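You operate a simulated robot arm through the tools that you are given. There is no shell and no other tool.

Carry out the task below with a simulated robot arm. There is one attempt and no reset: what you move stays moved.

JOB
The purple glue tub has leaked: move it, close it and clean up.
Fine: tub on the spool rest, then its lid on; rub the glue smear off with the white winder rag, rag back. What is to be rubbed or washed off counts as gone when no trace of it is left.

The check looks at the end state, three seconds after you hand in, the way a careful person would. Anything else that was tipped, shoved, dropped, spilled or broken makes it a failure. A push-on lid holds only when it is set on centred and level and pressed home; a screw cap is set on level and turned clockwise until tight.

ROBOT AND FRAMES
A 6-joint arm with a two-finger gripper, fixed in place. Base frame: the origin is on the floor under the middle of its stand, x ahead of it, y to its left, z up; the work surface is at about z = 850. Units: mm, rad, N and s.
It reaches about 1298 mm from its shoulder. Its first joint turns from -2.601 to 2.601 rad. Payload 1.57 kg.
Tool frame: the origin (TCP) lies between the finger pads and is the grasp point; the fingertips stand 21 mm ahead of it; z points along the fingers, y is the line along which they close. The gripper opens to 70 mm; its body begins 50 mm behind the TCP.
Orientation is that of the tool frame in the base frame, as [roll, pitch, yaw] about the fixed x, y, z axes, in that order (R = Rz(yaw) Ry(pitch) Rx(roll)). With the fingers straight down and closing along the base's y, the tool's x points along the base's -x, its y along +y and its z along -z.

CONTROLS
- The arm moves only by the tool apply_moves. Its argument "moves" is a list that holds one entry, the list of rows, each a list of 7 numbers: the turn, a rotation vector about the tool's x, y, z in rad, then the shift along the tool's x, y, z in mm, then the finger opening in mm, from 0 to 70. In form: [[[wx, wy, wz, dx, dy, dz, hand], ...]]. A call has 1 to 20 rows; each row is the pose to reach, as a shift and turn from the pose commanded when the call began, along the tool's axes at that moment. A row lasts 0.2 s, in which the tool goes at most 50 mm and 0.15 rad; a call with a longer step from one row to the next is refused whole, and so is a gripper value outside its range. Where a pose cannot be reached the arm comes as near as it can. A force on the tool above 40 N (or 10 N above the force at the start of the call, whichever is more), or a blocked arm, ends the call early, and 0.2 s more pass. Each finger travels about 64.8 mm/s and halts on what it meets, pressing with about 26 N; the grip force reading is that of the motor and also rises with nothing between the fingers. The clock runs only during rows and for 0.2 s after the last one: add rows that repeat a pose to give the fingers time. It gives the time, the measured TCP pose, the force on the tool (base axes), the opening and the grip force at its end, in the units of the frame above (readings bear some noise), with the torque about the TCP (base axes, N m) and any sound that the robot's microphone picked up.
- Cameras (640 x 400 px; columns grow to the right, rows downward): "scene" is fixed at [220.1, 500.2, 1606.1]; the picture's right is [-0.94, -0.35, 0.00], its down [-0.16, 0.44, -0.88] and it looks along [0.31, -0.83, -0.47] (base axes); focal length 348 px, centre (320, 200). "wrist" rides on the gripper at [79, 4, -81] in the tool frame; the picture's right is [-0.05, 1.00, 0.00], its down [-0.67, -0.04, -0.75] and it looks along [-0.74, -0.04, 0.67] (tool axes); focal length 256 px, centre (320, 200). There is no depth. A picture from a camera that has moved, and an enlarged one, comes with that camera's place and axes in the base frame and with its lens.
- snapshot(camera): a new picture of that camera. The clock stands still meanwhile.
- raise_lower(by): slides the trunk up (or, below 0, down) by that many mm; the arm rides with it, the base frame stays. It gives what a move gives, with no picture.
- zoom(camera, box): a new picture of the part [left, top, right, bottom] of that camera's present view, enlarged. The clock stands still meanwhile.
- close_job(): hands the job in; it is judged then, once.

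Nothing tells you positions but the pictures and the camera data. Unless the task says otherwise, let go and move clear before handing in.

The tools are called after "Request:" as name(argument=value, ...) on one line, values as JSON. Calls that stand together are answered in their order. apply_moves: Moves the arm, as the interface text tells. Its arguments: {"type":"object","properties":{"moves":{"type":"array","items":{"type":"array","items":{"type":"array","items":{"type":"number"}}}}},"required":["moves"]} The other tools are called the same way: raise_lower (by) moves the trunk up or down; snapshot (camera) takes a picture; zoom (camera, box) takes an enlarged picture of a part of a camera's view; close_job () hands the job in.

At the start:

```text
time_s: 0.0
ee_pos: [375.2, -619.5, 1154.1]
tool_rot: [-3.14, 0.0, 3.141]
force: [0.6, 0.0, -1.0]
ft_torque: [0.02, 0.0, 0.0]
width: 70.0
finger_force: 0.1
trunk travel left (down, up): [-835.0, 135.0]
```

scene: 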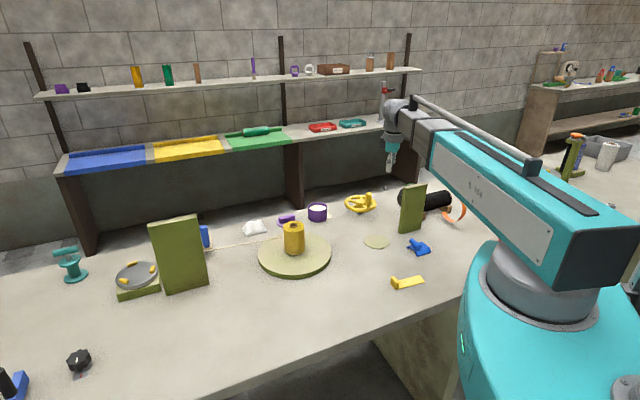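
wrist: 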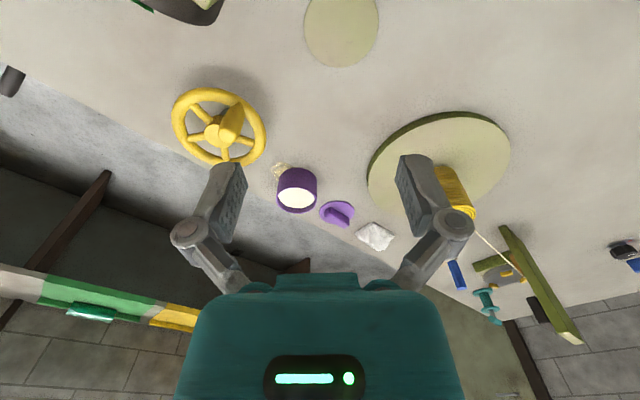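

I see a purple tub with a white (glue) inside, a purple lid beside it, a white rag, a yellow handwheel, and a round olive disc with a yellow spool on it. I'll zoom in to identify the spool rest, the smear and the rag.

Request:
zoom(camera="scene", box=[220, 170, 400, 282])

Request:
zoom(camera="wrist", box=[240, 130, 440, 255])

Request:
zoom(camera="scene", box=[330, 170, 490, 300])

Request:
zoom(camera="scene", box=[40, 200, 240, 325])

```text
3.56 times, centred on (310, 226) of scene
camera zoom: at [220.1, 500.2, 1606.1], right [-0.94, -0.35, 0.0], down [-0.16, 0.44, -0.88], along [0.31, -0.83, -0.47], focal length 1238 px, centre (356, 108)
```

zoom: 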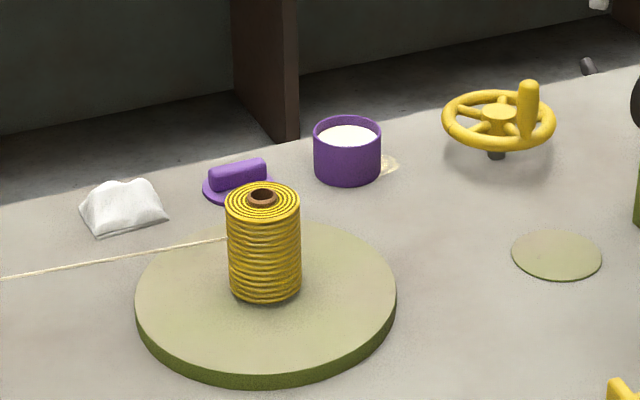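

```text
3.20 times, centred on (340, 192) of wrist
camera zoom: at [296.8, -614.1, 1235.7], right [0.05, 1.0, 0.0], down [0.67, -0.03, 0.75], along [0.74, -0.04, -0.67], focal length 819 px, centre (256, 224)
```

zoom: 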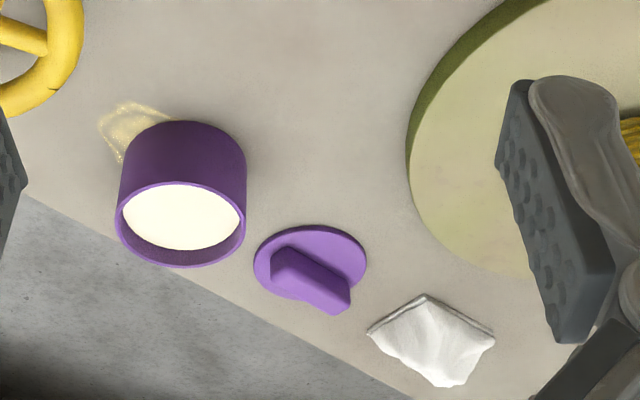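

```text
3.08 times, centred on (410, 235) of scene
camera zoom: at [220.1, 500.2, 1606.1], right [-0.94, -0.35, 0.0], down [-0.16, 0.44, -0.88], along [0.31, -0.83, -0.47], focal length 1071 px, centre (43, 92)
```

zoom: 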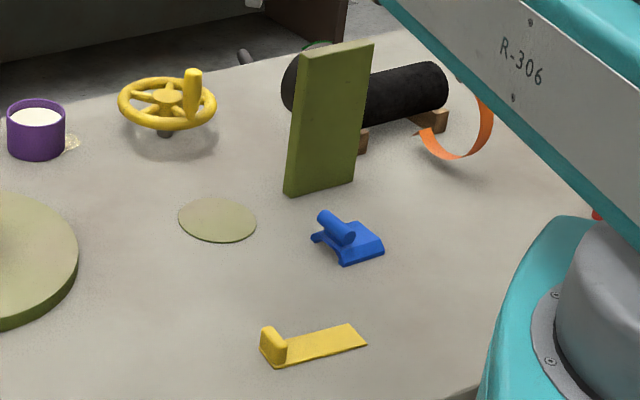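

```text
3.20 times, centred on (140, 262) of scene
camera zoom: at [220.1, 500.2, 1606.1], right [-0.94, -0.35, 0.0], down [-0.16, 0.44, -0.88], along [0.31, -0.83, -0.47], focal length 1114 px, centre (896, 0)
```

zoom: 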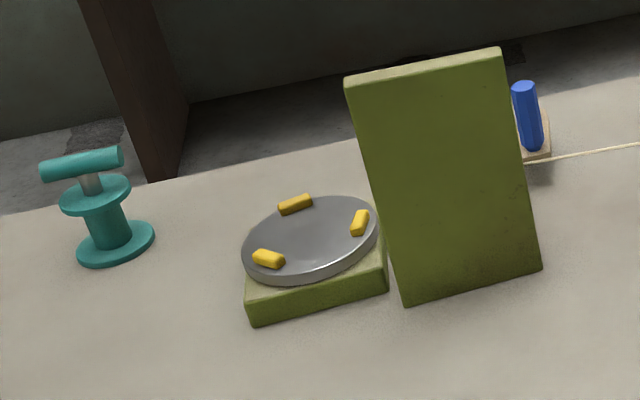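

The tub looks about 78 mm wide, at roughly (665, -675), with the lid near (768, -600), and there are several candidates for the "spool rest". I'll look closer at the surroundings before moving anything.

Request:
zoom(camera="scene", box=[20, 30, 220, 155])

Request:
zoom(camera="scene", box=[200, 30, 430, 174])

Request:
zoom(camera="scene", box=[500, 30, 640, 180])

Request:
zoom(camera="scene", box=[0, 300, 160, 400])

Request:
zoom(camera="scene", box=[280, 190, 350, 234])

Request:
zoom(camera="scene", box=[350, 220, 410, 258])

```text
3.20 times, centred on (120, 92) of scene
camera zoom: at [220.1, 500.2, 1606.1], right [-0.94, -0.35, 0.0], down [-0.16, 0.44, -0.88], along [0.31, -0.83, -0.47], focal length 1114 px, centre (960, 544)
```

zoom: 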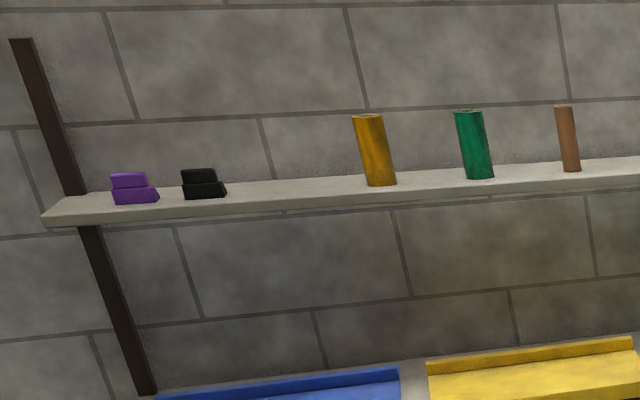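

```text
2.78 times, centred on (315, 102) of scene
camera zoom: at [220.1, 500.2, 1606.1], right [-0.94, -0.35, 0.0], down [-0.16, 0.44, -0.88], along [0.31, -0.83, -0.47], focal length 967 px, centre (334, 472)
```

zoom: 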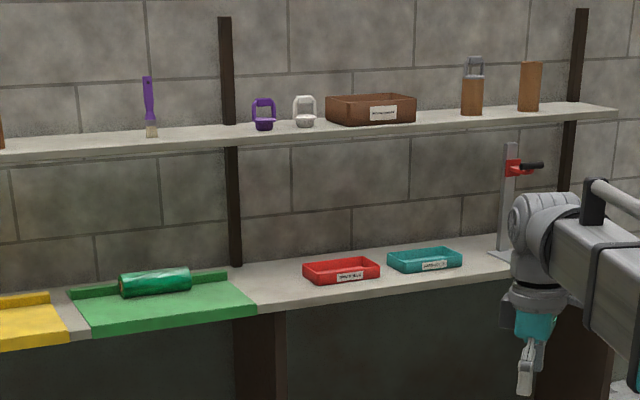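

```text
2.67 times, centred on (570, 105) of scene
camera zoom: at [220.1, 500.2, 1606.1], right [-0.94, -0.35, 0.0], down [-0.16, 0.44, -0.88], along [0.31, -0.83, -0.47], focal length 928 px, centre (-347, 453)
```

zoom: 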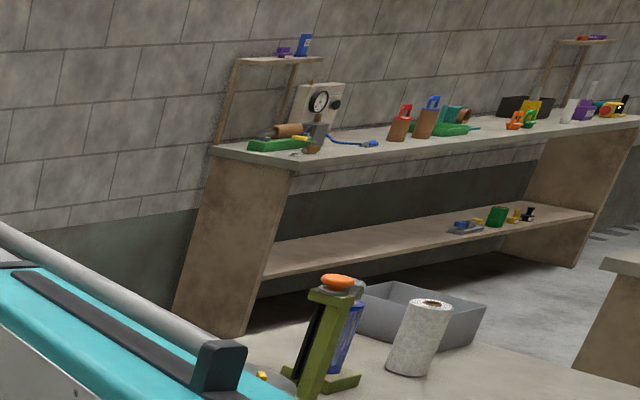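

```text
4.00 times, centred on (80, 350) of scene
camera zoom: at [220.1, 500.2, 1606.1], right [-0.94, -0.35, 0.0], down [-0.16, 0.44, -0.88], along [0.31, -0.83, -0.47], focal length 1392 px, centre (1280, -400)
```

zoom: 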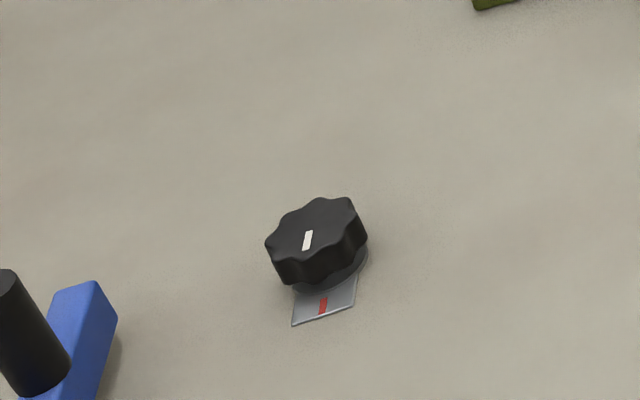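

```text
9.09 times, centred on (315, 212) of scene
camera zoom: at [220.1, 500.2, 1606.1], right [-0.94, -0.35, 0.0], down [-0.16, 0.44, -0.88], along [0.31, -0.83, -0.47], focal length 3165 px, centre (366, 91)
```

zoom: 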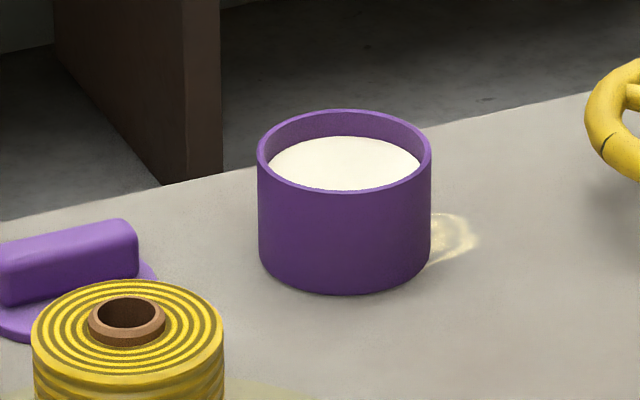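

```text
10.53 times, centred on (380, 239) of scene
camera zoom: at [220.1, 500.2, 1606.1], right [-0.94, -0.35, 0.0], down [-0.16, 0.44, -0.88], along [0.31, -0.83, -0.47], focal length 3664 px, centre (-312, -210)
```

zoom: 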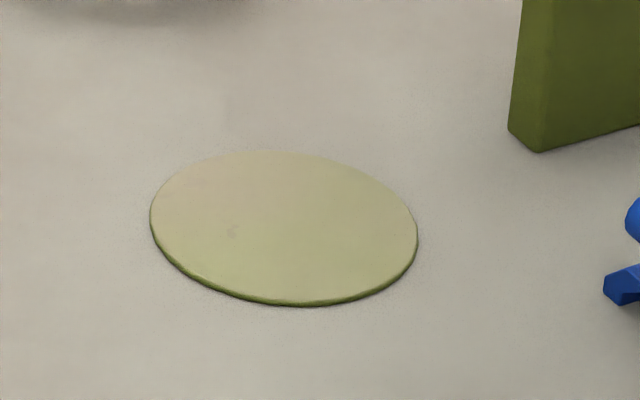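

The tub is about 80 mm wide (too wide for the 70 mm gripper) and 53 mm high, with glue about 10 mm below the rim. I'll take closer looks at the two discs with the wrist camera from where it is.

Request:
zoom(camera="wrist", box=[260, 0, 420, 100])

Request:
zoom(camera="wrist", box=[350, 90, 640, 270])

Request:
zoom(camera="wrist", box=[260, 150, 320, 188])

Request:
zoom(camera="wrist", box=[160, 60, 480, 300])

```text
4.00 times, centred on (340, 50) of wrist
camera zoom: at [296.8, -614.1, 1235.7], right [0.05, 1.0, 0.0], down [0.67, -0.03, 0.75], along [0.74, -0.04, -0.67], focal length 1024 px, centre (240, 800)
```

zoom: 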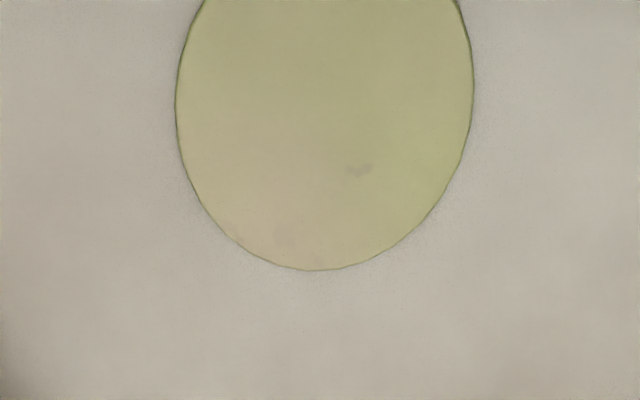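

```text
2.21 times, centred on (495, 180) of wrist
camera zoom: at [296.8, -614.1, 1235.7], right [0.05, 1.0, 0.0], down [0.67, -0.03, 0.75], along [0.74, -0.04, -0.67], focal length 565 px, centre (-66, 244)
```

zoom: 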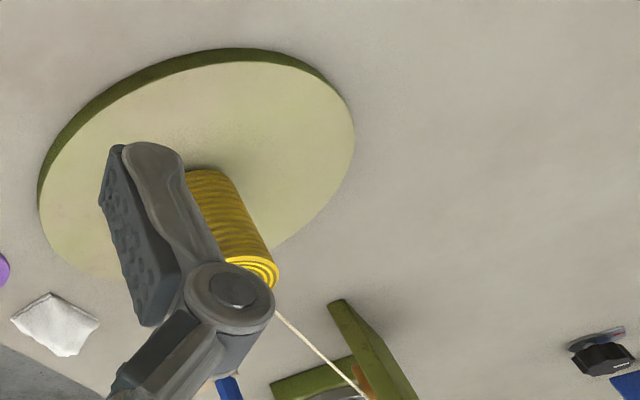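

```text
10.53 times, centred on (290, 169) of wrist
camera zoom: at [296.8, -614.1, 1235.7], right [0.05, 1.0, 0.0], down [0.67, -0.03, 0.75], along [0.74, -0.04, -0.67], focal length 2695 px, centre (636, 526)
```

zoom: 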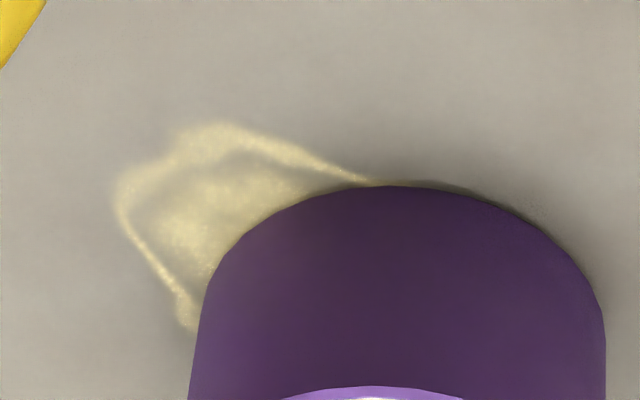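

```text
1.67 times, centred on (320, 180) of wrist
camera zoom: at [296.8, -614.1, 1235.7], right [0.05, 1.0, 0.0], down [0.67, -0.03, 0.75], along [0.74, -0.04, -0.67], focal length 427 px, centre (320, 233)
```

zoom: 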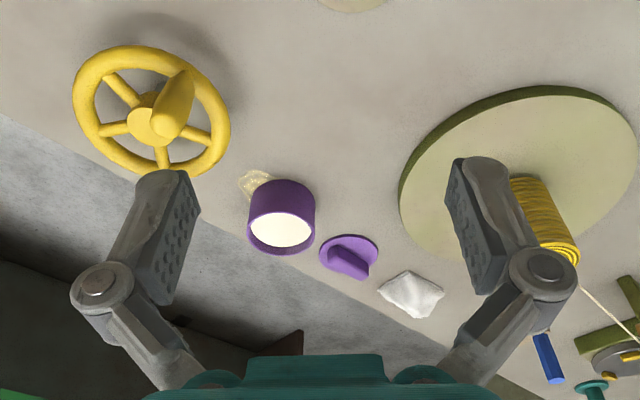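

The smear extends under the tub's edge, so the tub has to move first. I'll lift the hand and swing the wrist camera over the bench to look at the other round objects, before deciding which one is the spool rest.

Request:
apply_moves(moves=[[[0, 0, -0.1, -30, 24, -21, 70], [0, 0, -0.2, -60, 48, -42, 70], [0, 0, -0.3, -90, 72, -63, 70], [0, 0, -0.4, -120, 96, -84, 70], [0, 0, -0.5, -150, 120, -105, 70], [0, 0, -0.6, -180, 145, -126, 70], [0, 0, -0.7, -210, 169, -146, 70]]])

Request:
snapshot(camera="wrist")

Request:
snapshot(camera="scene")

```text
time_s: 1.6
ee_pos: [596.8, -457.0, 1153.7]
tool_rot: [-3.141, 0.0, -2.437]
force: [-0.4, -0.2, 0.4]
ft_torque: [0.01, -0.02, 0.02]
width: 69.9
finger_force: 0.1
out of reach, approached as far as the arm can: row 1, 2, 3, 4, 5, 6, 7
trunk travel left (down, up): [-835.0, 135.0]
```

```text
taken
camera wrist: at [534.5, -502.9, 1235.6], right [-0.6, 0.8, 0.0], down [0.53, 0.4, 0.74], along [0.59, 0.45, -0.67], focal length 256 px, centre (320, 200)
```

wrist: 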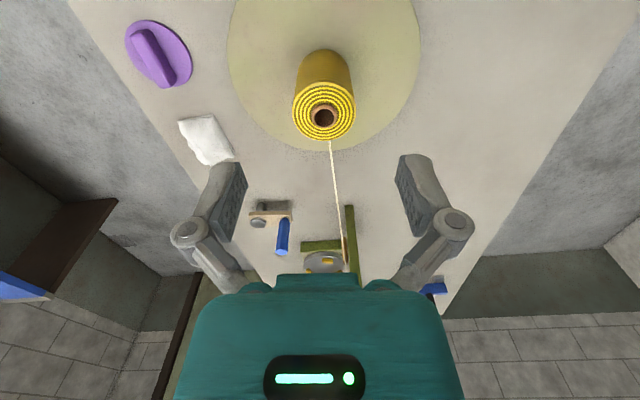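

```text
taken
```

scene: 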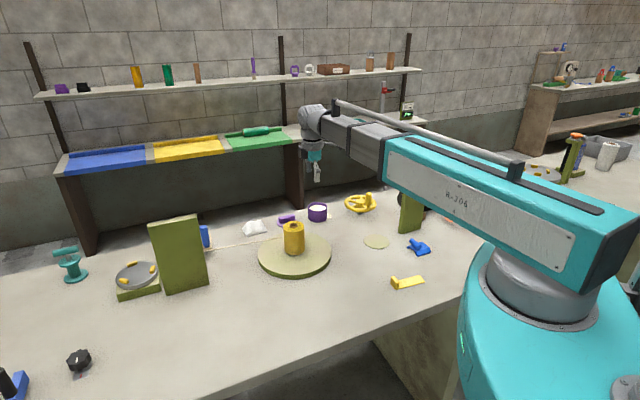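

The hand can't go higher with the fingers down at this trunk height, but the camera view is already useful. I'll zoom in on what lies along the thread and on the big disc.

Request:
zoom(camera="wrist", box=[220, 180, 460, 300])

Request:
zoom(camera="wrist", box=[220, 0, 430, 130])

Request:
zoom(camera="scene", box=[360, 90, 640, 230])

Request:
zoom(camera="wrist", box=[100, 0, 260, 200])

```text
2.67 times, centred on (340, 240) of wrist
camera zoom: at [534.5, -502.9, 1235.6], right [-0.6, 0.8, 0.0], down [0.53, 0.4, 0.74], along [0.59, 0.45, -0.67], focal length 683 px, centre (267, 93)
```

zoom: 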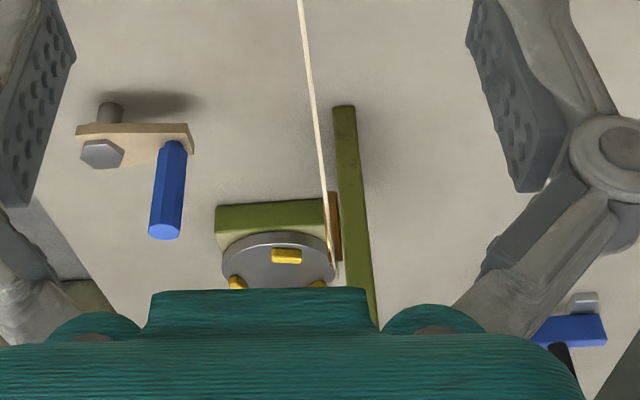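

```text
3.05 times, centred on (325, 65) of wrist
camera zoom: at [534.5, -502.9, 1235.6], right [-0.6, 0.8, 0.0], down [0.53, 0.4, 0.74], along [0.59, 0.45, -0.67], focal length 780 px, centre (305, 611)
```

zoom: 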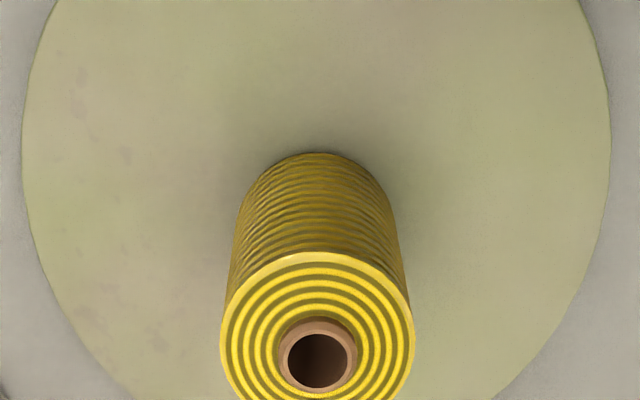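

```text
2.29 times, centred on (500, 160) of scene
camera zoom: at [220.1, 500.2, 1606.1], right [-0.94, -0.35, 0.0], down [-0.16, 0.44, -0.88], along [0.31, -0.83, -0.47], focal length 796 px, centre (-91, 291)
```

zoom: 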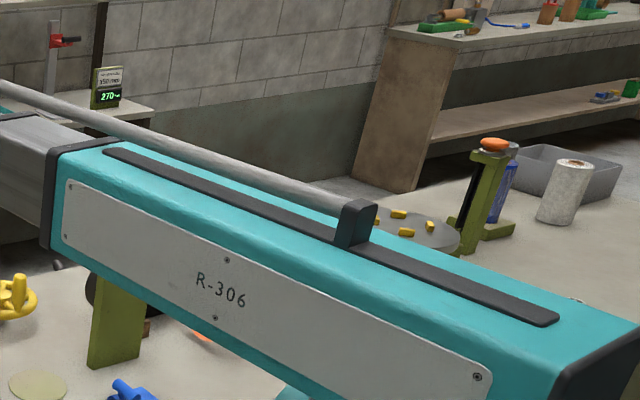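

```text
2.00 times, centred on (180, 100) of wrist
camera zoom: at [534.5, -502.9, 1235.6], right [-0.6, 0.8, 0.0], down [0.53, 0.4, 0.74], along [0.59, 0.45, -0.67], focal length 512 px, centre (600, 400)
```

zoom: 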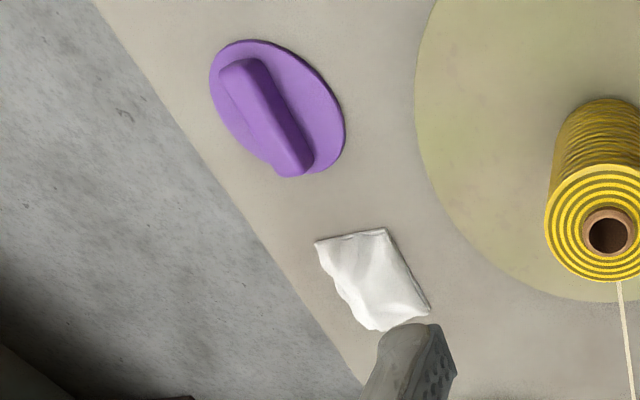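

I take the olive pad of about 96 mm at (400, -598) to be the spool rest: it is empty and sized for a spool or tub. The big disc is the winder's own table, carrying the spool and its cord. Next I move the camera to get a good view of the tub for measurement.

Request:
apply_moves(moves=[[[0, 0, 0.117, 41, -10, 8, 70], [0, 0, 0.234, 83, -20, 17, 70], [0, 0, 0.351, 124, -30, 25, 70], [0, 0, 0.468, 166, -39, 33, 70], [0, 0, 0.585, 207, -49, 42, 70], [0, 0, 0.704, 248, -59, 50, 70], [0, 0, 0.704, 248, -59, 50, 70]]])

Request:
snapshot(camera="wrist")

```text
time_s: 3.2
ee_pos: [436.2, -660.1, 1154.5]
tool_rot: [-3.14, 0.0, 3.136]
force: [0.3, 0.1, 0.3]
ft_torque: [0.01, -0.02, -0.01]
width: 70.2
finger_force: 0.1
out of reach, approached as far as the arm can: row 1, 2, 3, 4, 5, 6, 7
trunk travel left (down, up): [-835.0, 135.0]
```

```text
taken
camera wrist: at [357.4, -653.7, 1235.7], right [0.06, 1.0, 0.0], down [0.67, -0.04, 0.75], along [0.74, -0.04, -0.67], focal length 256 px, centre (320, 200)
```

wrist: 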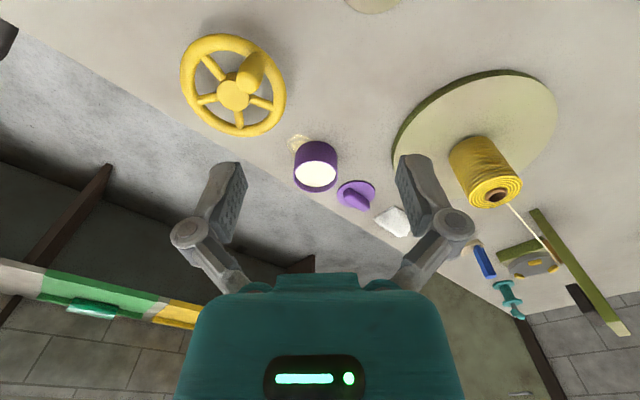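

The commanded height had stayed above reach, so I now go down to about z = 1080 for a closer measuring view of the tub, lid, rag and smear.

Request:
apply_moves(moves=[[[0, 0, 0, 0, 0, 45, 70], [0, 0, 0, 0, 0, 90, 70], [0, 0, 0, 0, 0, 135, 70], [0, 0, 0, 0, 0, 170, 70], [0, 0, 0, 0, 0, 170, 70]]])

Request:
snapshot(camera="wrist")

Request:
zoom(camera="wrist", box=[230, 110, 440, 240])

```text
time_s: 4.4
ee_pos: [430.6, -661.7, 1153.0]
tool_rot: [-3.141, 0.0, 3.138]
force: [-0.4, 0.7, 0.0]
ft_torque: [-0.01, 0.0, 0.0]
width: 69.9
finger_force: 0.0
out of reach, approached as far as the arm can: row 1, 2, 3, 4, 5
trunk travel left (down, up): [-835.0, 135.0]
```

```text
taken
camera wrist: at [351.9, -655.2, 1235.7], right [0.06, 1.0, 0.0], down [0.67, -0.04, 0.75], along [0.74, -0.04, -0.67], focal length 256 px, centre (320, 200)
```

wrist: 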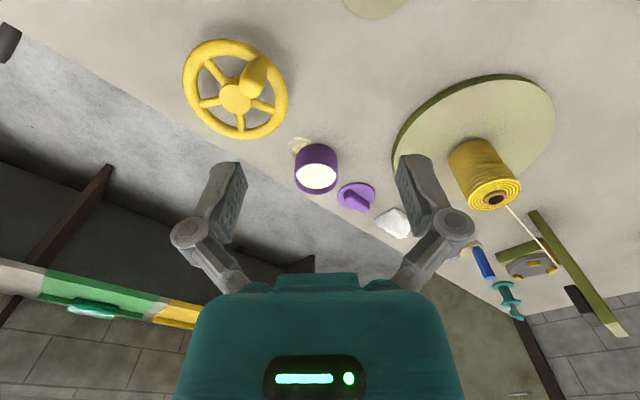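

```text
3.05 times, centred on (335, 175) of wrist
camera zoom: at [351.9, -655.2, 1235.7], right [0.06, 1.0, 0.0], down [0.67, -0.04, 0.75], along [0.74, -0.04, -0.67], focal length 780 px, centre (274, 276)
```

zoom: 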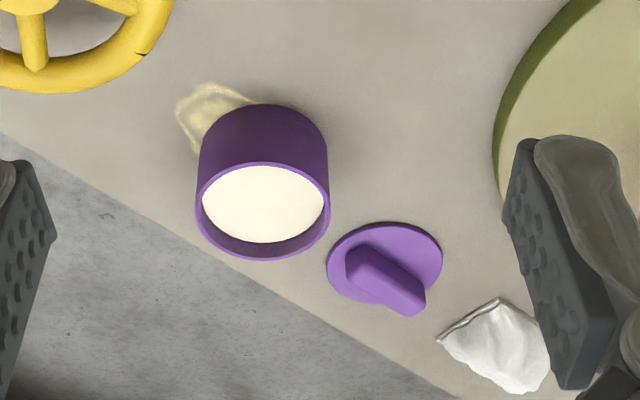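

Fingers-down height evidently doesn't change with arm moves: this arm moves in a horizontal plane, and height comes from the trunk. I'll lower the trunk a little and check.

Request:
raise_lower(by=-73)

Request:
snapshot(camera="wrist")

Request:
snapshot(camera="scene")

```text
time_s: 5.5
ee_pos: [429.2, -660.3, 1081.3]
tool_rot: [-3.14, -0.001, 3.136]
force: [-0.3, 0.6, -0.4]
ft_torque: [0.0, -0.01, -0.01]
width: 69.9
finger_force: 0.0
trunk travel left (down, up): [-762.0, 208.0]
```

```text
taken
camera wrist: at [351.8, -655.1, 1162.7], right [0.06, 1.0, 0.0], down [0.67, -0.04, 0.75], along [0.74, -0.04, -0.67], focal length 256 px, centre (320, 200)
```

wrist: 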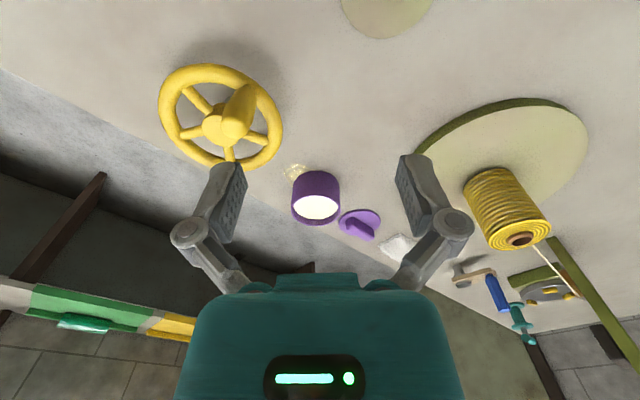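

```text
taken
```

scene: 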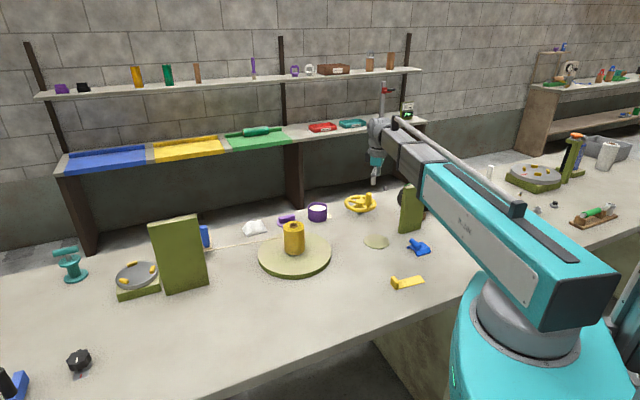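

Confirmed: the trunk sets the height and the arm moves in the plane. I'll zoom from here to measure the tub, lid, rag and smear precisely.

Request:
zoom(camera="wrist", box=[270, 150, 430, 250])

Request:
zoom(camera="wrist", box=[330, 0, 450, 50])

Request:
zoom(camera="scene", box=[240, 195, 340, 245])

Request:
zoom(camera="scene", box=[340, 80, 500, 260])

```text
4.00 times, centred on (350, 200) of wrist
camera zoom: at [351.8, -655.1, 1162.7], right [0.06, 1.0, 0.0], down [0.67, -0.04, 0.75], along [0.74, -0.04, -0.67], focal length 1024 px, centre (200, 200)
```

zoom: 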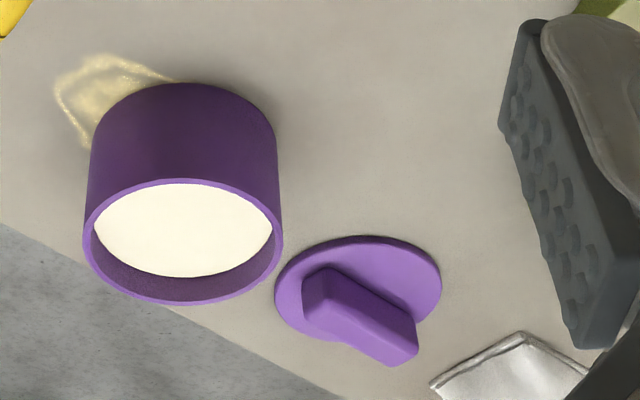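

```text
5.33 times, centred on (390, 25) of wrist
camera zoom: at [351.8, -655.1, 1162.7], right [0.06, 1.0, 0.0], down [0.67, -0.04, 0.75], along [0.74, -0.04, -0.67], focal length 1365 px, centre (-53, 1133)
```

zoom: 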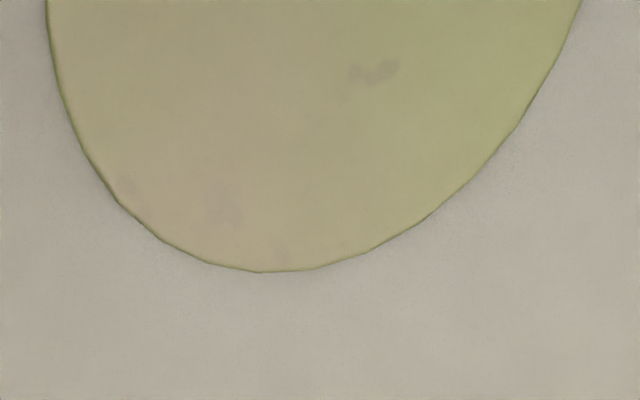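

```text
6.40 times, centred on (290, 220) of scene
camera zoom: at [220.1, 500.2, 1606.1], right [-0.94, -0.35, 0.0], down [-0.16, 0.44, -0.88], along [0.31, -0.83, -0.47], focal length 2228 px, centre (512, 72)
```

zoom: 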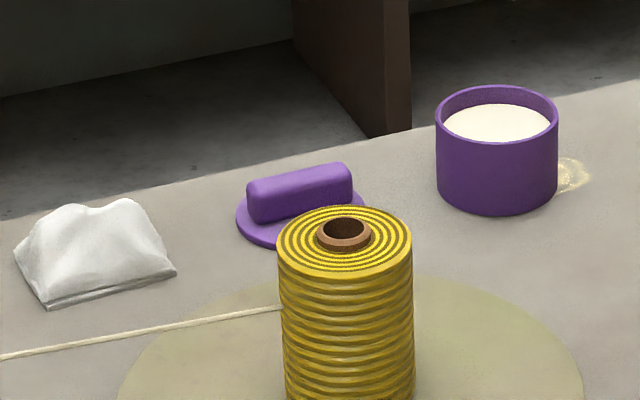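

```text
2.22 times, centred on (420, 170) of scene
camera zoom: at [220.1, 500.2, 1606.1], right [-0.94, -0.35, 0.0], down [-0.16, 0.44, -0.88], along [0.31, -0.83, -0.47], focal length 774 px, centre (98, 267)
```

zoom: 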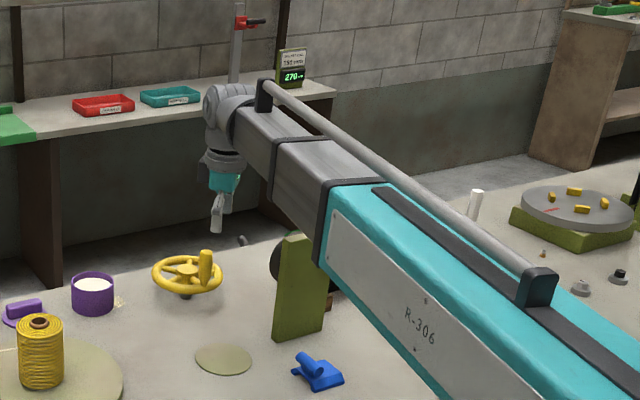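

Measured so far: tub centre (666, -679), diameter 79.5, top at z 903, glue surface around z 891. The lid is at (764, -600) with its handle along about 49°, the rag near (862, -501), and the smear around (620, -708). The tub is too wide to span, so I'll pinch its rim wall at the +y side; first I move above that spot.

Request:
apply_moves(moves=[[[0, 0, 0, -47, 4, 0, 50], [0, 0, 0, -94, 8, 0, 40], [0, 0, 0, -141, 12, 0, 40], [0, 0, 0, -188, 16, 0, 40], [0, 0, 0, -236, 19, 0, 40], [0, 0, 0, -236, 19, 0, 40]]])

Request:
snapshot(camera="wrist")

Request:
snapshot(camera="scene")

```text
time_s: 6.9
ee_pos: [666.3, -644.3, 1081.7]
tool_rot: [-3.141, -0.001, 3.136]
force: [-0.5, 0.2, -0.6]
ft_torque: [0.0, 0.02, -0.01]
width: 40.1
finger_force: 0.1
trunk travel left (down, up): [-762.0, 208.0]
```

```text
taken
camera wrist: at [588.4, -638.1, 1162.7], right [0.06, 1.0, 0.0], down [0.67, -0.04, 0.75], along [0.74, -0.04, -0.67], focal length 256 px, centre (320, 200)
```

wrist: 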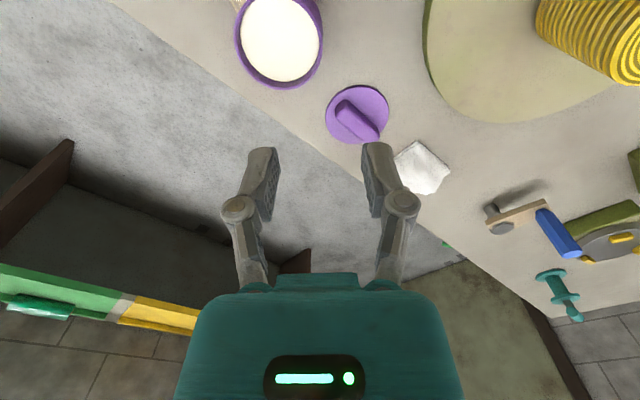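

```text
taken
```

scene: 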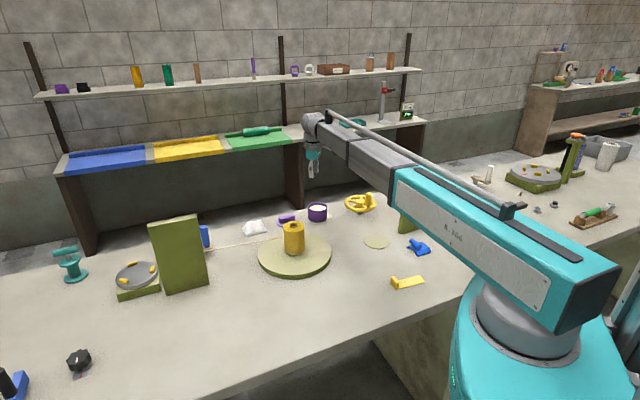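

I'm above the rim point now. I'll zoom to refine the tub's rim and smear locations.

Request:
zoom(camera="wrist", box=[220, 0, 380, 100])

Request:
zoom(camera="wrist", box=[310, 70, 470, 210])

Request:
zoom(camera="wrist", box=[210, 130, 430, 300])

Request:
zoom(camera="scene", box=[280, 130, 360, 230])

```text
4.00 times, centred on (300, 50) of wrist
camera zoom: at [588.4, -638.1, 1162.7], right [0.06, 1.0, 0.0], down [0.67, -0.04, 0.75], along [0.74, -0.04, -0.67], focal length 1024 px, centre (400, 800)
```

zoom: 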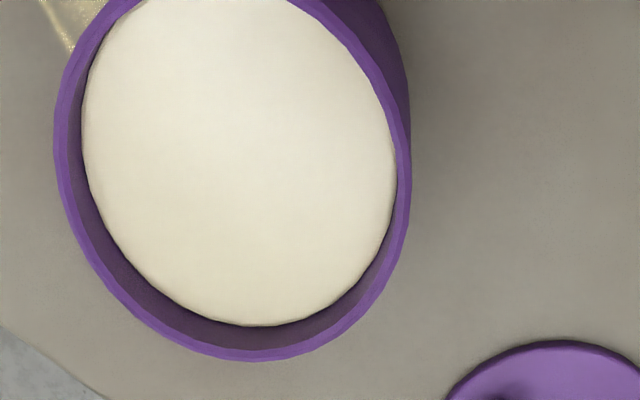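

```text
2.86 times, centred on (390, 140) of wrist
camera zoom: at [588.4, -638.1, 1162.7], right [0.06, 1.0, 0.0], down [0.67, -0.04, 0.75], along [0.74, -0.04, -0.67], focal length 731 px, centre (120, 371)
```

zoom: 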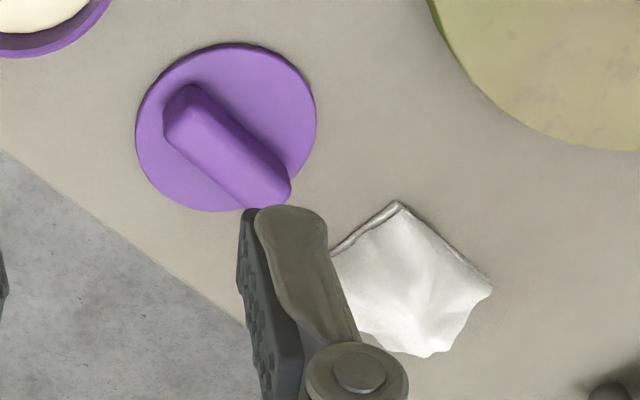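

```text
2.35 times, centred on (320, 215) of wrist
camera zoom: at [588.4, -638.1, 1162.7], right [0.06, 1.0, 0.0], down [0.67, -0.04, 0.75], along [0.74, -0.04, -0.67], focal length 602 px, centre (320, 165)
```

zoom: 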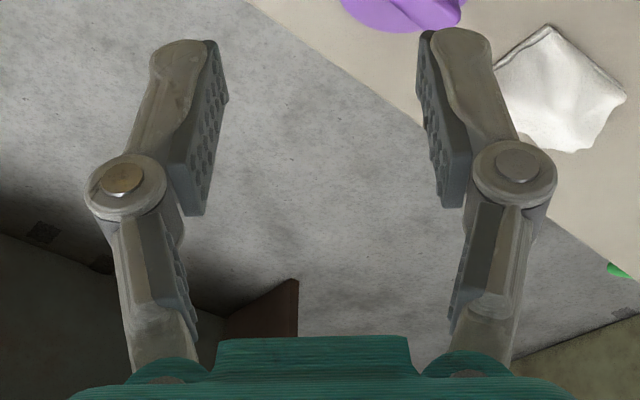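

```text
4.00 times, centred on (320, 180) of scene
camera zoom: at [220.1, 500.2, 1606.1], right [-0.94, -0.35, 0.0], down [-0.16, 0.44, -0.88], along [0.31, -0.83, -0.47], focal length 1392 px, centre (320, 280)
```

zoom: 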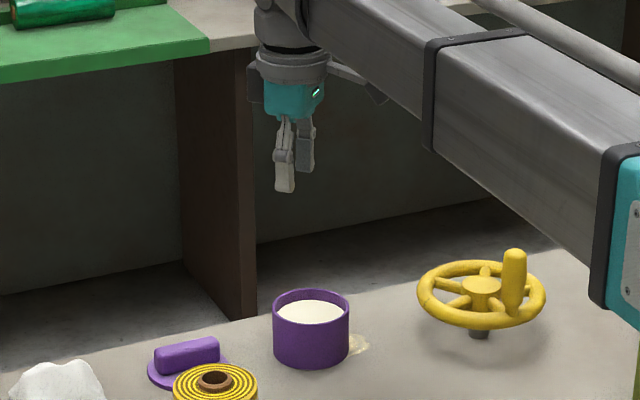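

Everything agrees on the tub centre near (665.5, -678.5). I'll nudge to the wall midpoint and lower until the fingertips are just above the rim, then check.

Request:
apply_moves(moves=[[[0, 0, 0, 1.5, 1.5, 0, 34], [0, 0, 0, 1.5, 1.5, 0, 34]]])

Request:
raise_lower(by=-150)

Request:
snapshot(camera="wrist")

Request:
zoom(camera="scene", box=[270, 160, 370, 230])

Request:
snapshot(camera="scene")

```text
time_s: 7.5
ee_pos: [665.3, -641.3, 1081.4]
tool_rot: [-3.138, 0.0, 3.136]
force: [-0.5, 0.3, 0.5]
ft_torque: [0.01, -0.03, -0.01]
width: 34.1
finger_force: 0.0
trunk travel left (down, up): [-762.0, 208.0]
```

```text
time_s: 9.3
ee_pos: [665.9, -643.3, 930.9]
tool_rot: [-3.14, 0.002, 3.138]
force: [0.0, -0.7, 0.5]
ft_torque: [0.01, -0.02, 0.02]
width: 34.1
finger_force: 0.0
trunk travel left (down, up): [-612.0, 358.0]
```

```text
taken
camera wrist: at [587.3, -636.7, 1012.7], right [0.06, 1.0, 0.0], down [0.67, -0.04, 0.75], along [0.74, -0.04, -0.67], focal length 256 px, centre (320, 200)
```

wrist: 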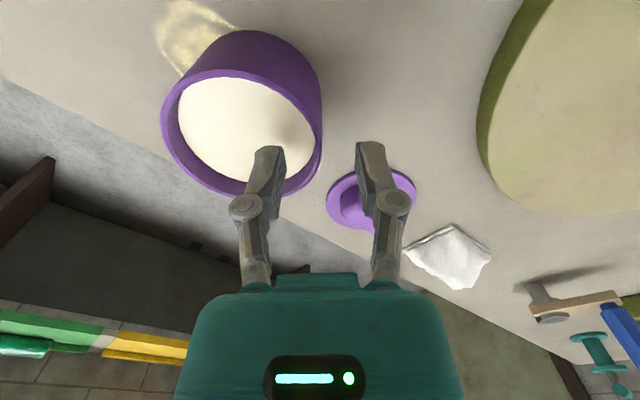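

```text
5.71 times, centred on (320, 195) of scene
camera zoom: at [220.1, 500.2, 1606.1], right [-0.94, -0.35, 0.0], down [-0.16, 0.44, -0.88], along [0.31, -0.83, -0.47], focal length 1989 px, centre (320, 229)
```

zoom: 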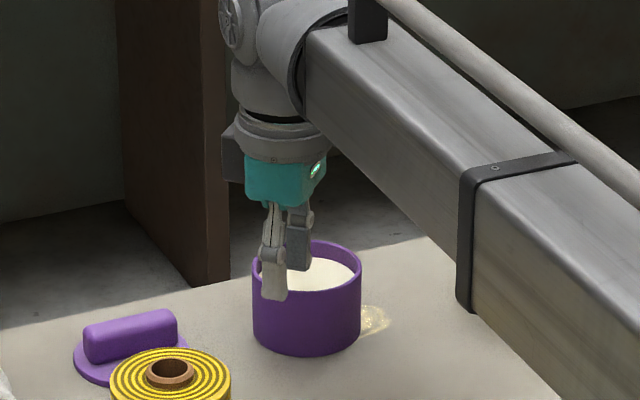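

```text
taken
```

scene: 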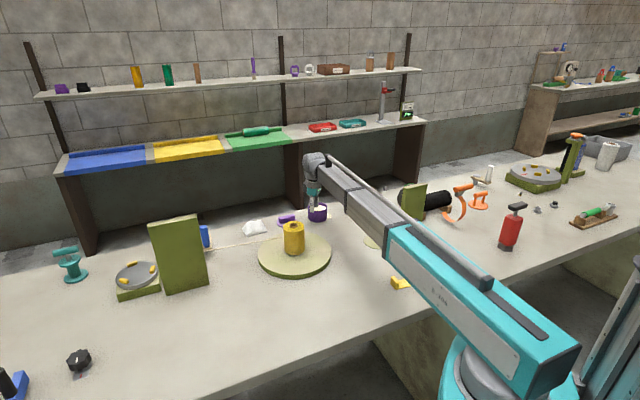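

The fingers straddle the +y rim wall, tips about 8 mm above it, and the boom looks clear of everything. I'll lower 15 mm so the tips go about 8 mm below the rim but stay above the glue.

Request:
raise_lower(by=-15)

Request:
zoom(camera="scene", box=[285, 180, 355, 225])

Request:
zoom(camera="wrist", box=[160, 50, 420, 230])

```text
time_s: 9.9
ee_pos: [665.5, -641.4, 917.2]
tool_rot: [-3.14, 0.001, 3.139]
force: [-0.2, 1.2, -0.3]
ft_torque: [0.0, -0.04, -0.02]
width: 34.1
finger_force: 0.1
trunk travel left (down, up): [-597.0, 373.0]
```

```text
8.89 times, centred on (320, 202) of scene
camera zoom: at [220.1, 500.2, 1606.1], right [-0.94, -0.35, 0.0], down [-0.16, 0.44, -0.88], along [0.31, -0.83, -0.47], focal length 3094 px, centre (320, 178)
```

zoom: 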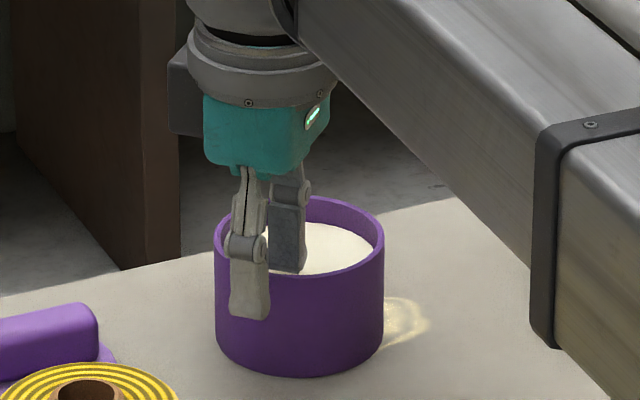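

```text
2.22 times, centred on (290, 140) of wrist
camera zoom: at [587.3, -636.6, 997.6], right [0.06, 1.0, 0.0], down [0.67, -0.04, 0.75], along [0.74, -0.04, -0.67], focal length 569 px, centre (387, 333)
```

zoom: 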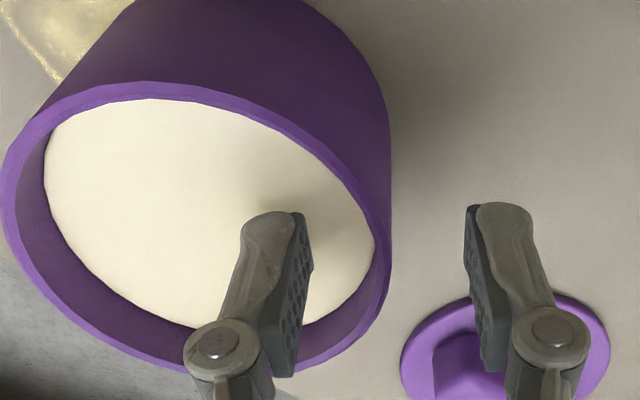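

The fingertips straddle the wall with tips at about z 896, above the glue surface. Closing the fingers on the rim wall now.

Request:
apply_moves(moves=[[[0, 0, 0, 0, 0, 0, 20], [0, 0, 0, 0, 0, 0, 8], [0, 0, 0, 0, 0, 0, 0], [0, 0, 0, 0, 0, 0, 0], [0, 0, 0, 0, 0, 0, 0]]])

Request:
zoom(camera="scene", box=[285, 180, 355, 225])

Request:
zoom(camera="wrist", box=[160, 20, 420, 230])

```text
time_s: 11.1
ee_pos: [666.4, -642.4, 915.4]
tool_rot: [-3.142, -0.001, 3.138]
force: [-0.5, 0.2, -0.3]
ft_torque: [0.04, 0.04, -0.03]
width: 6.2
finger_force: 25.8
trunk travel left (down, up): [-597.0, 373.0]
```

```text
8.89 times, centred on (320, 202) of scene
camera zoom: at [220.1, 500.2, 1606.1], right [-0.94, -0.35, 0.0], down [-0.16, 0.44, -0.88], along [0.31, -0.83, -0.47], focal length 3094 px, centre (320, 178)
```

zoom: 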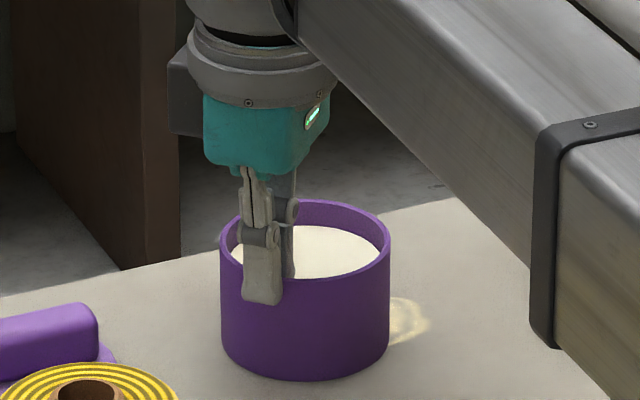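

```text
1.90 times, centred on (290, 125) of wrist
camera zoom: at [587.4, -636.7, 997.5], right [0.06, 1.0, 0.0], down [0.67, -0.04, 0.75], along [0.74, -0.04, -0.67], focal length 488 px, centre (377, 343)
```

zoom: 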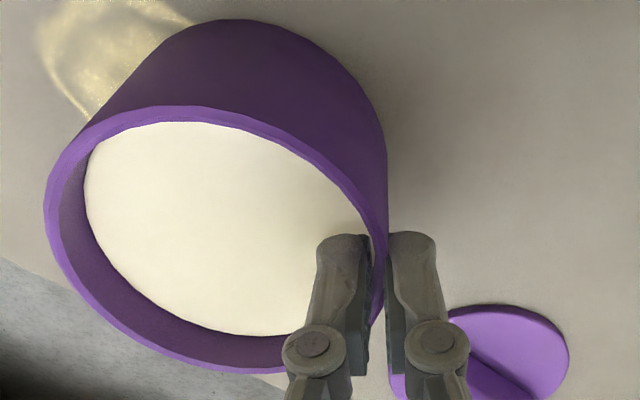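

The wall is gripped: opening 6.2 mm, 25.8 N. I'll lift just a little and check whether the tub hangs level.

Request:
raise_lower(by=6)

Request:
zoom(camera="scene", box=[285, 180, 355, 225])

Request:
zoom(camera="wrist", box=[160, 20, 420, 230])

```text
time_s: 11.6
ee_pos: [666.6, -642.1, 921.4]
tool_rot: [3.141, -0.001, 3.138]
force: [-0.5, 0.7, -3.2]
ft_torque: [0.16, 0.03, 0.02]
width: 5.9
finger_force: 25.8
trunk travel left (down, up): [-603.0, 367.0]
```

```text
8.89 times, centred on (320, 202) of scene
camera zoom: at [220.1, 500.2, 1606.1], right [-0.94, -0.35, 0.0], down [-0.16, 0.44, -0.88], along [0.31, -0.83, -0.47], focal length 3094 px, centre (320, 178)
```

zoom: 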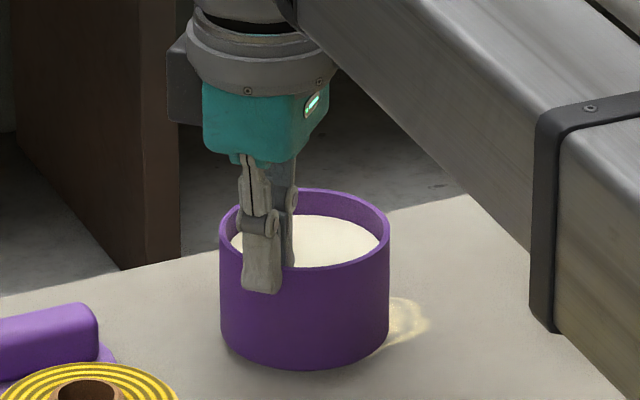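

```text
1.90 times, centred on (290, 125) of wrist
camera zoom: at [587.7, -636.9, 1003.3], right [0.06, 1.0, 0.0], down [0.67, -0.04, 0.75], along [0.74, -0.04, -0.67], focal length 488 px, centre (377, 343)
```

zoom: 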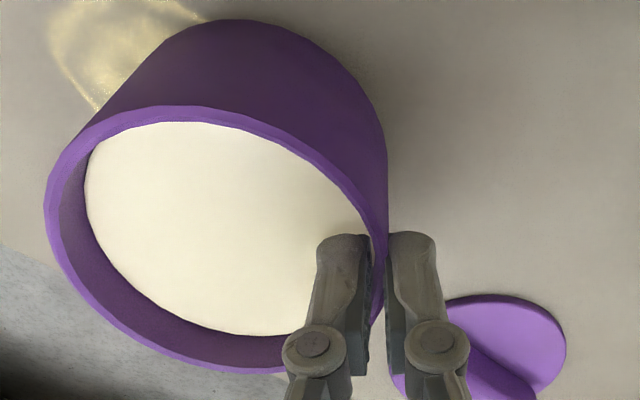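

The tub lifted level and held (weight about 3.2 N), and its pose in the wrist view is unchanged. The spool rest (thin disc) measures centre (393.5, -592), radius about 47, so I'll raise slightly and carry the tub there slowly.

Request:
raise_lower(by=12)

Request:
apply_moves(moves=[[[0, 0, 0, 2, 0.6, 0, 0], [0, 0, 0, 7.6, 2.4, 0, 0], [0, 0, 0, 16.5, 5.2, 0, 0], [0, 0, 0, 28.2, 8.9, 0, 0], [0, 0, 0, 42.4, 13.3, 0, 0], [0, 0, 0, 58.6, 18.4, 0, 0], [0, 0, 0, 76.4, 24.1, 0, 0], [0, 0, 0, 95.5, 30.1, 0, 0], [0, 0, 0, 115.3, 36.3, 0, 0], [0, 0, 0, 135.6, 42.7, 0, 0], [0, 0, 0, 155.9, 49.1, 0, 0], [0, 0, 0, 175.7, 55.3, 0, 0], [0, 0, 0, 194.8, 61.3, 0, 0], [0, 0, 0, 212.6, 67, 0, 0], [0, 0, 0, 228.8, 72.1, 0, 0], [0, 0, 0, 243, 76.5, 0, 0], [0, 0, 0, 254.7, 80.2, 0, 0], [0, 0, 0, 263.6, 83, 0, 0], [0, 0, 0, 269.2, 84.8, 0, 0], [0, 0, 0, 271.2, 85.4, 0, 0]]])

Request:
snapshot(camera="wrist")

Request:
snapshot(camera="scene")

```text
time_s: 12.2
ee_pos: [666.3, -643.2, 933.9]
tool_rot: [-3.139, 0.001, 3.138]
force: [-0.1, 0.1, -4.1]
ft_torque: [0.15, 0.01, 0.01]
width: 5.8
finger_force: 25.7
trunk travel left (down, up): [-615.0, 355.0]
```

```text
time_s: 16.4
ee_pos: [395.6, -557.4, 933.3]
tool_rot: [-3.14, 0.001, 3.138]
force: [0.2, 0.4, -3.2]
ft_torque: [0.15, 0.01, -0.02]
width: 6.1
finger_force: 26.4
trunk travel left (down, up): [-615.0, 355.0]
```

```text
taken
camera wrist: at [317.4, -551.5, 1015.5], right [0.06, 1.0, 0.0], down [0.67, -0.04, 0.75], along [0.74, -0.04, -0.67], focal length 256 px, centre (320, 200)
```

wrist: 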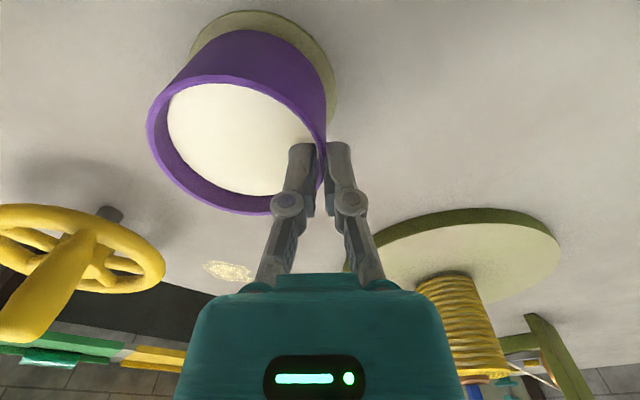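

```text
taken
```

scene: 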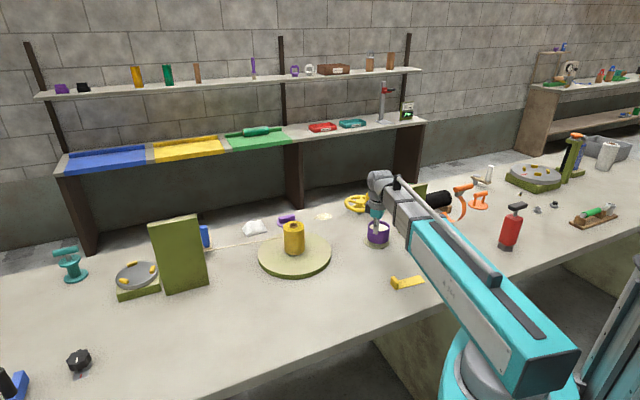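

The tub is now hanging over the disc. I'll zoom in to check centring before lowering.

Request:
zoom(camera="wrist", box=[130, 0, 390, 220])

Request:
zoom(camera="scene", box=[345, 200, 425, 260])

```text
1.82 times, centred on (260, 110) of wrist
camera zoom: at [317.4, -551.5, 1015.5], right [0.06, 1.0, 0.0], down [0.67, -0.04, 0.75], along [0.74, -0.04, -0.67], focal length 465 px, centre (429, 364)
```

zoom: 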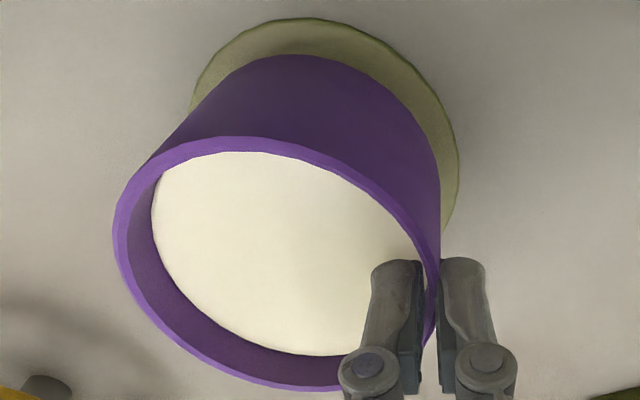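

```text
6.67 times, centred on (385, 230) of scene
camera zoom: at [220.1, 500.2, 1606.1], right [-0.94, -0.35, 0.0], down [-0.16, 0.44, -0.88], along [0.31, -0.83, -0.47], focal length 2321 px, centre (-113, 0)
```

zoom: 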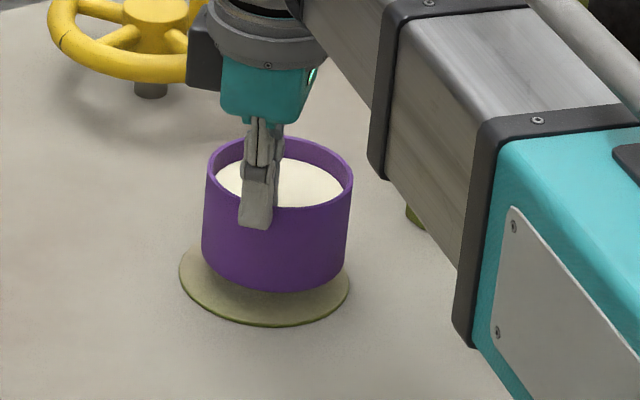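

Centring is within about 1.5 mm: tub at (393, -593.5), disc at (394, -592.5). Lowering in small steps until the tub's weight is taken up.

Request:
raise_lower(by=-13)

Request:
raise_lower(by=-1.5)

```text
time_s: 17.1
ee_pos: [396.8, -556.8, 920.9]
tool_rot: [-3.141, 0.0, 3.137]
force: [0.8, -0.8, -3.6]
ft_torque: [0.14, -0.01, -0.04]
width: 6.0
finger_force: 25.5
trunk travel left (down, up): [-602.0, 368.0]
```

```text
time_s: 17.6
ee_pos: [396.1, -557.1, 919.6]
tool_rot: [-3.138, -0.001, 3.138]
force: [0.0, 1.2, -0.7]
ft_torque: [0.01, -0.03, 0.05]
width: 6.0
finger_force: 26.1
trunk travel left (down, up): [-601.0, 369.0]
```

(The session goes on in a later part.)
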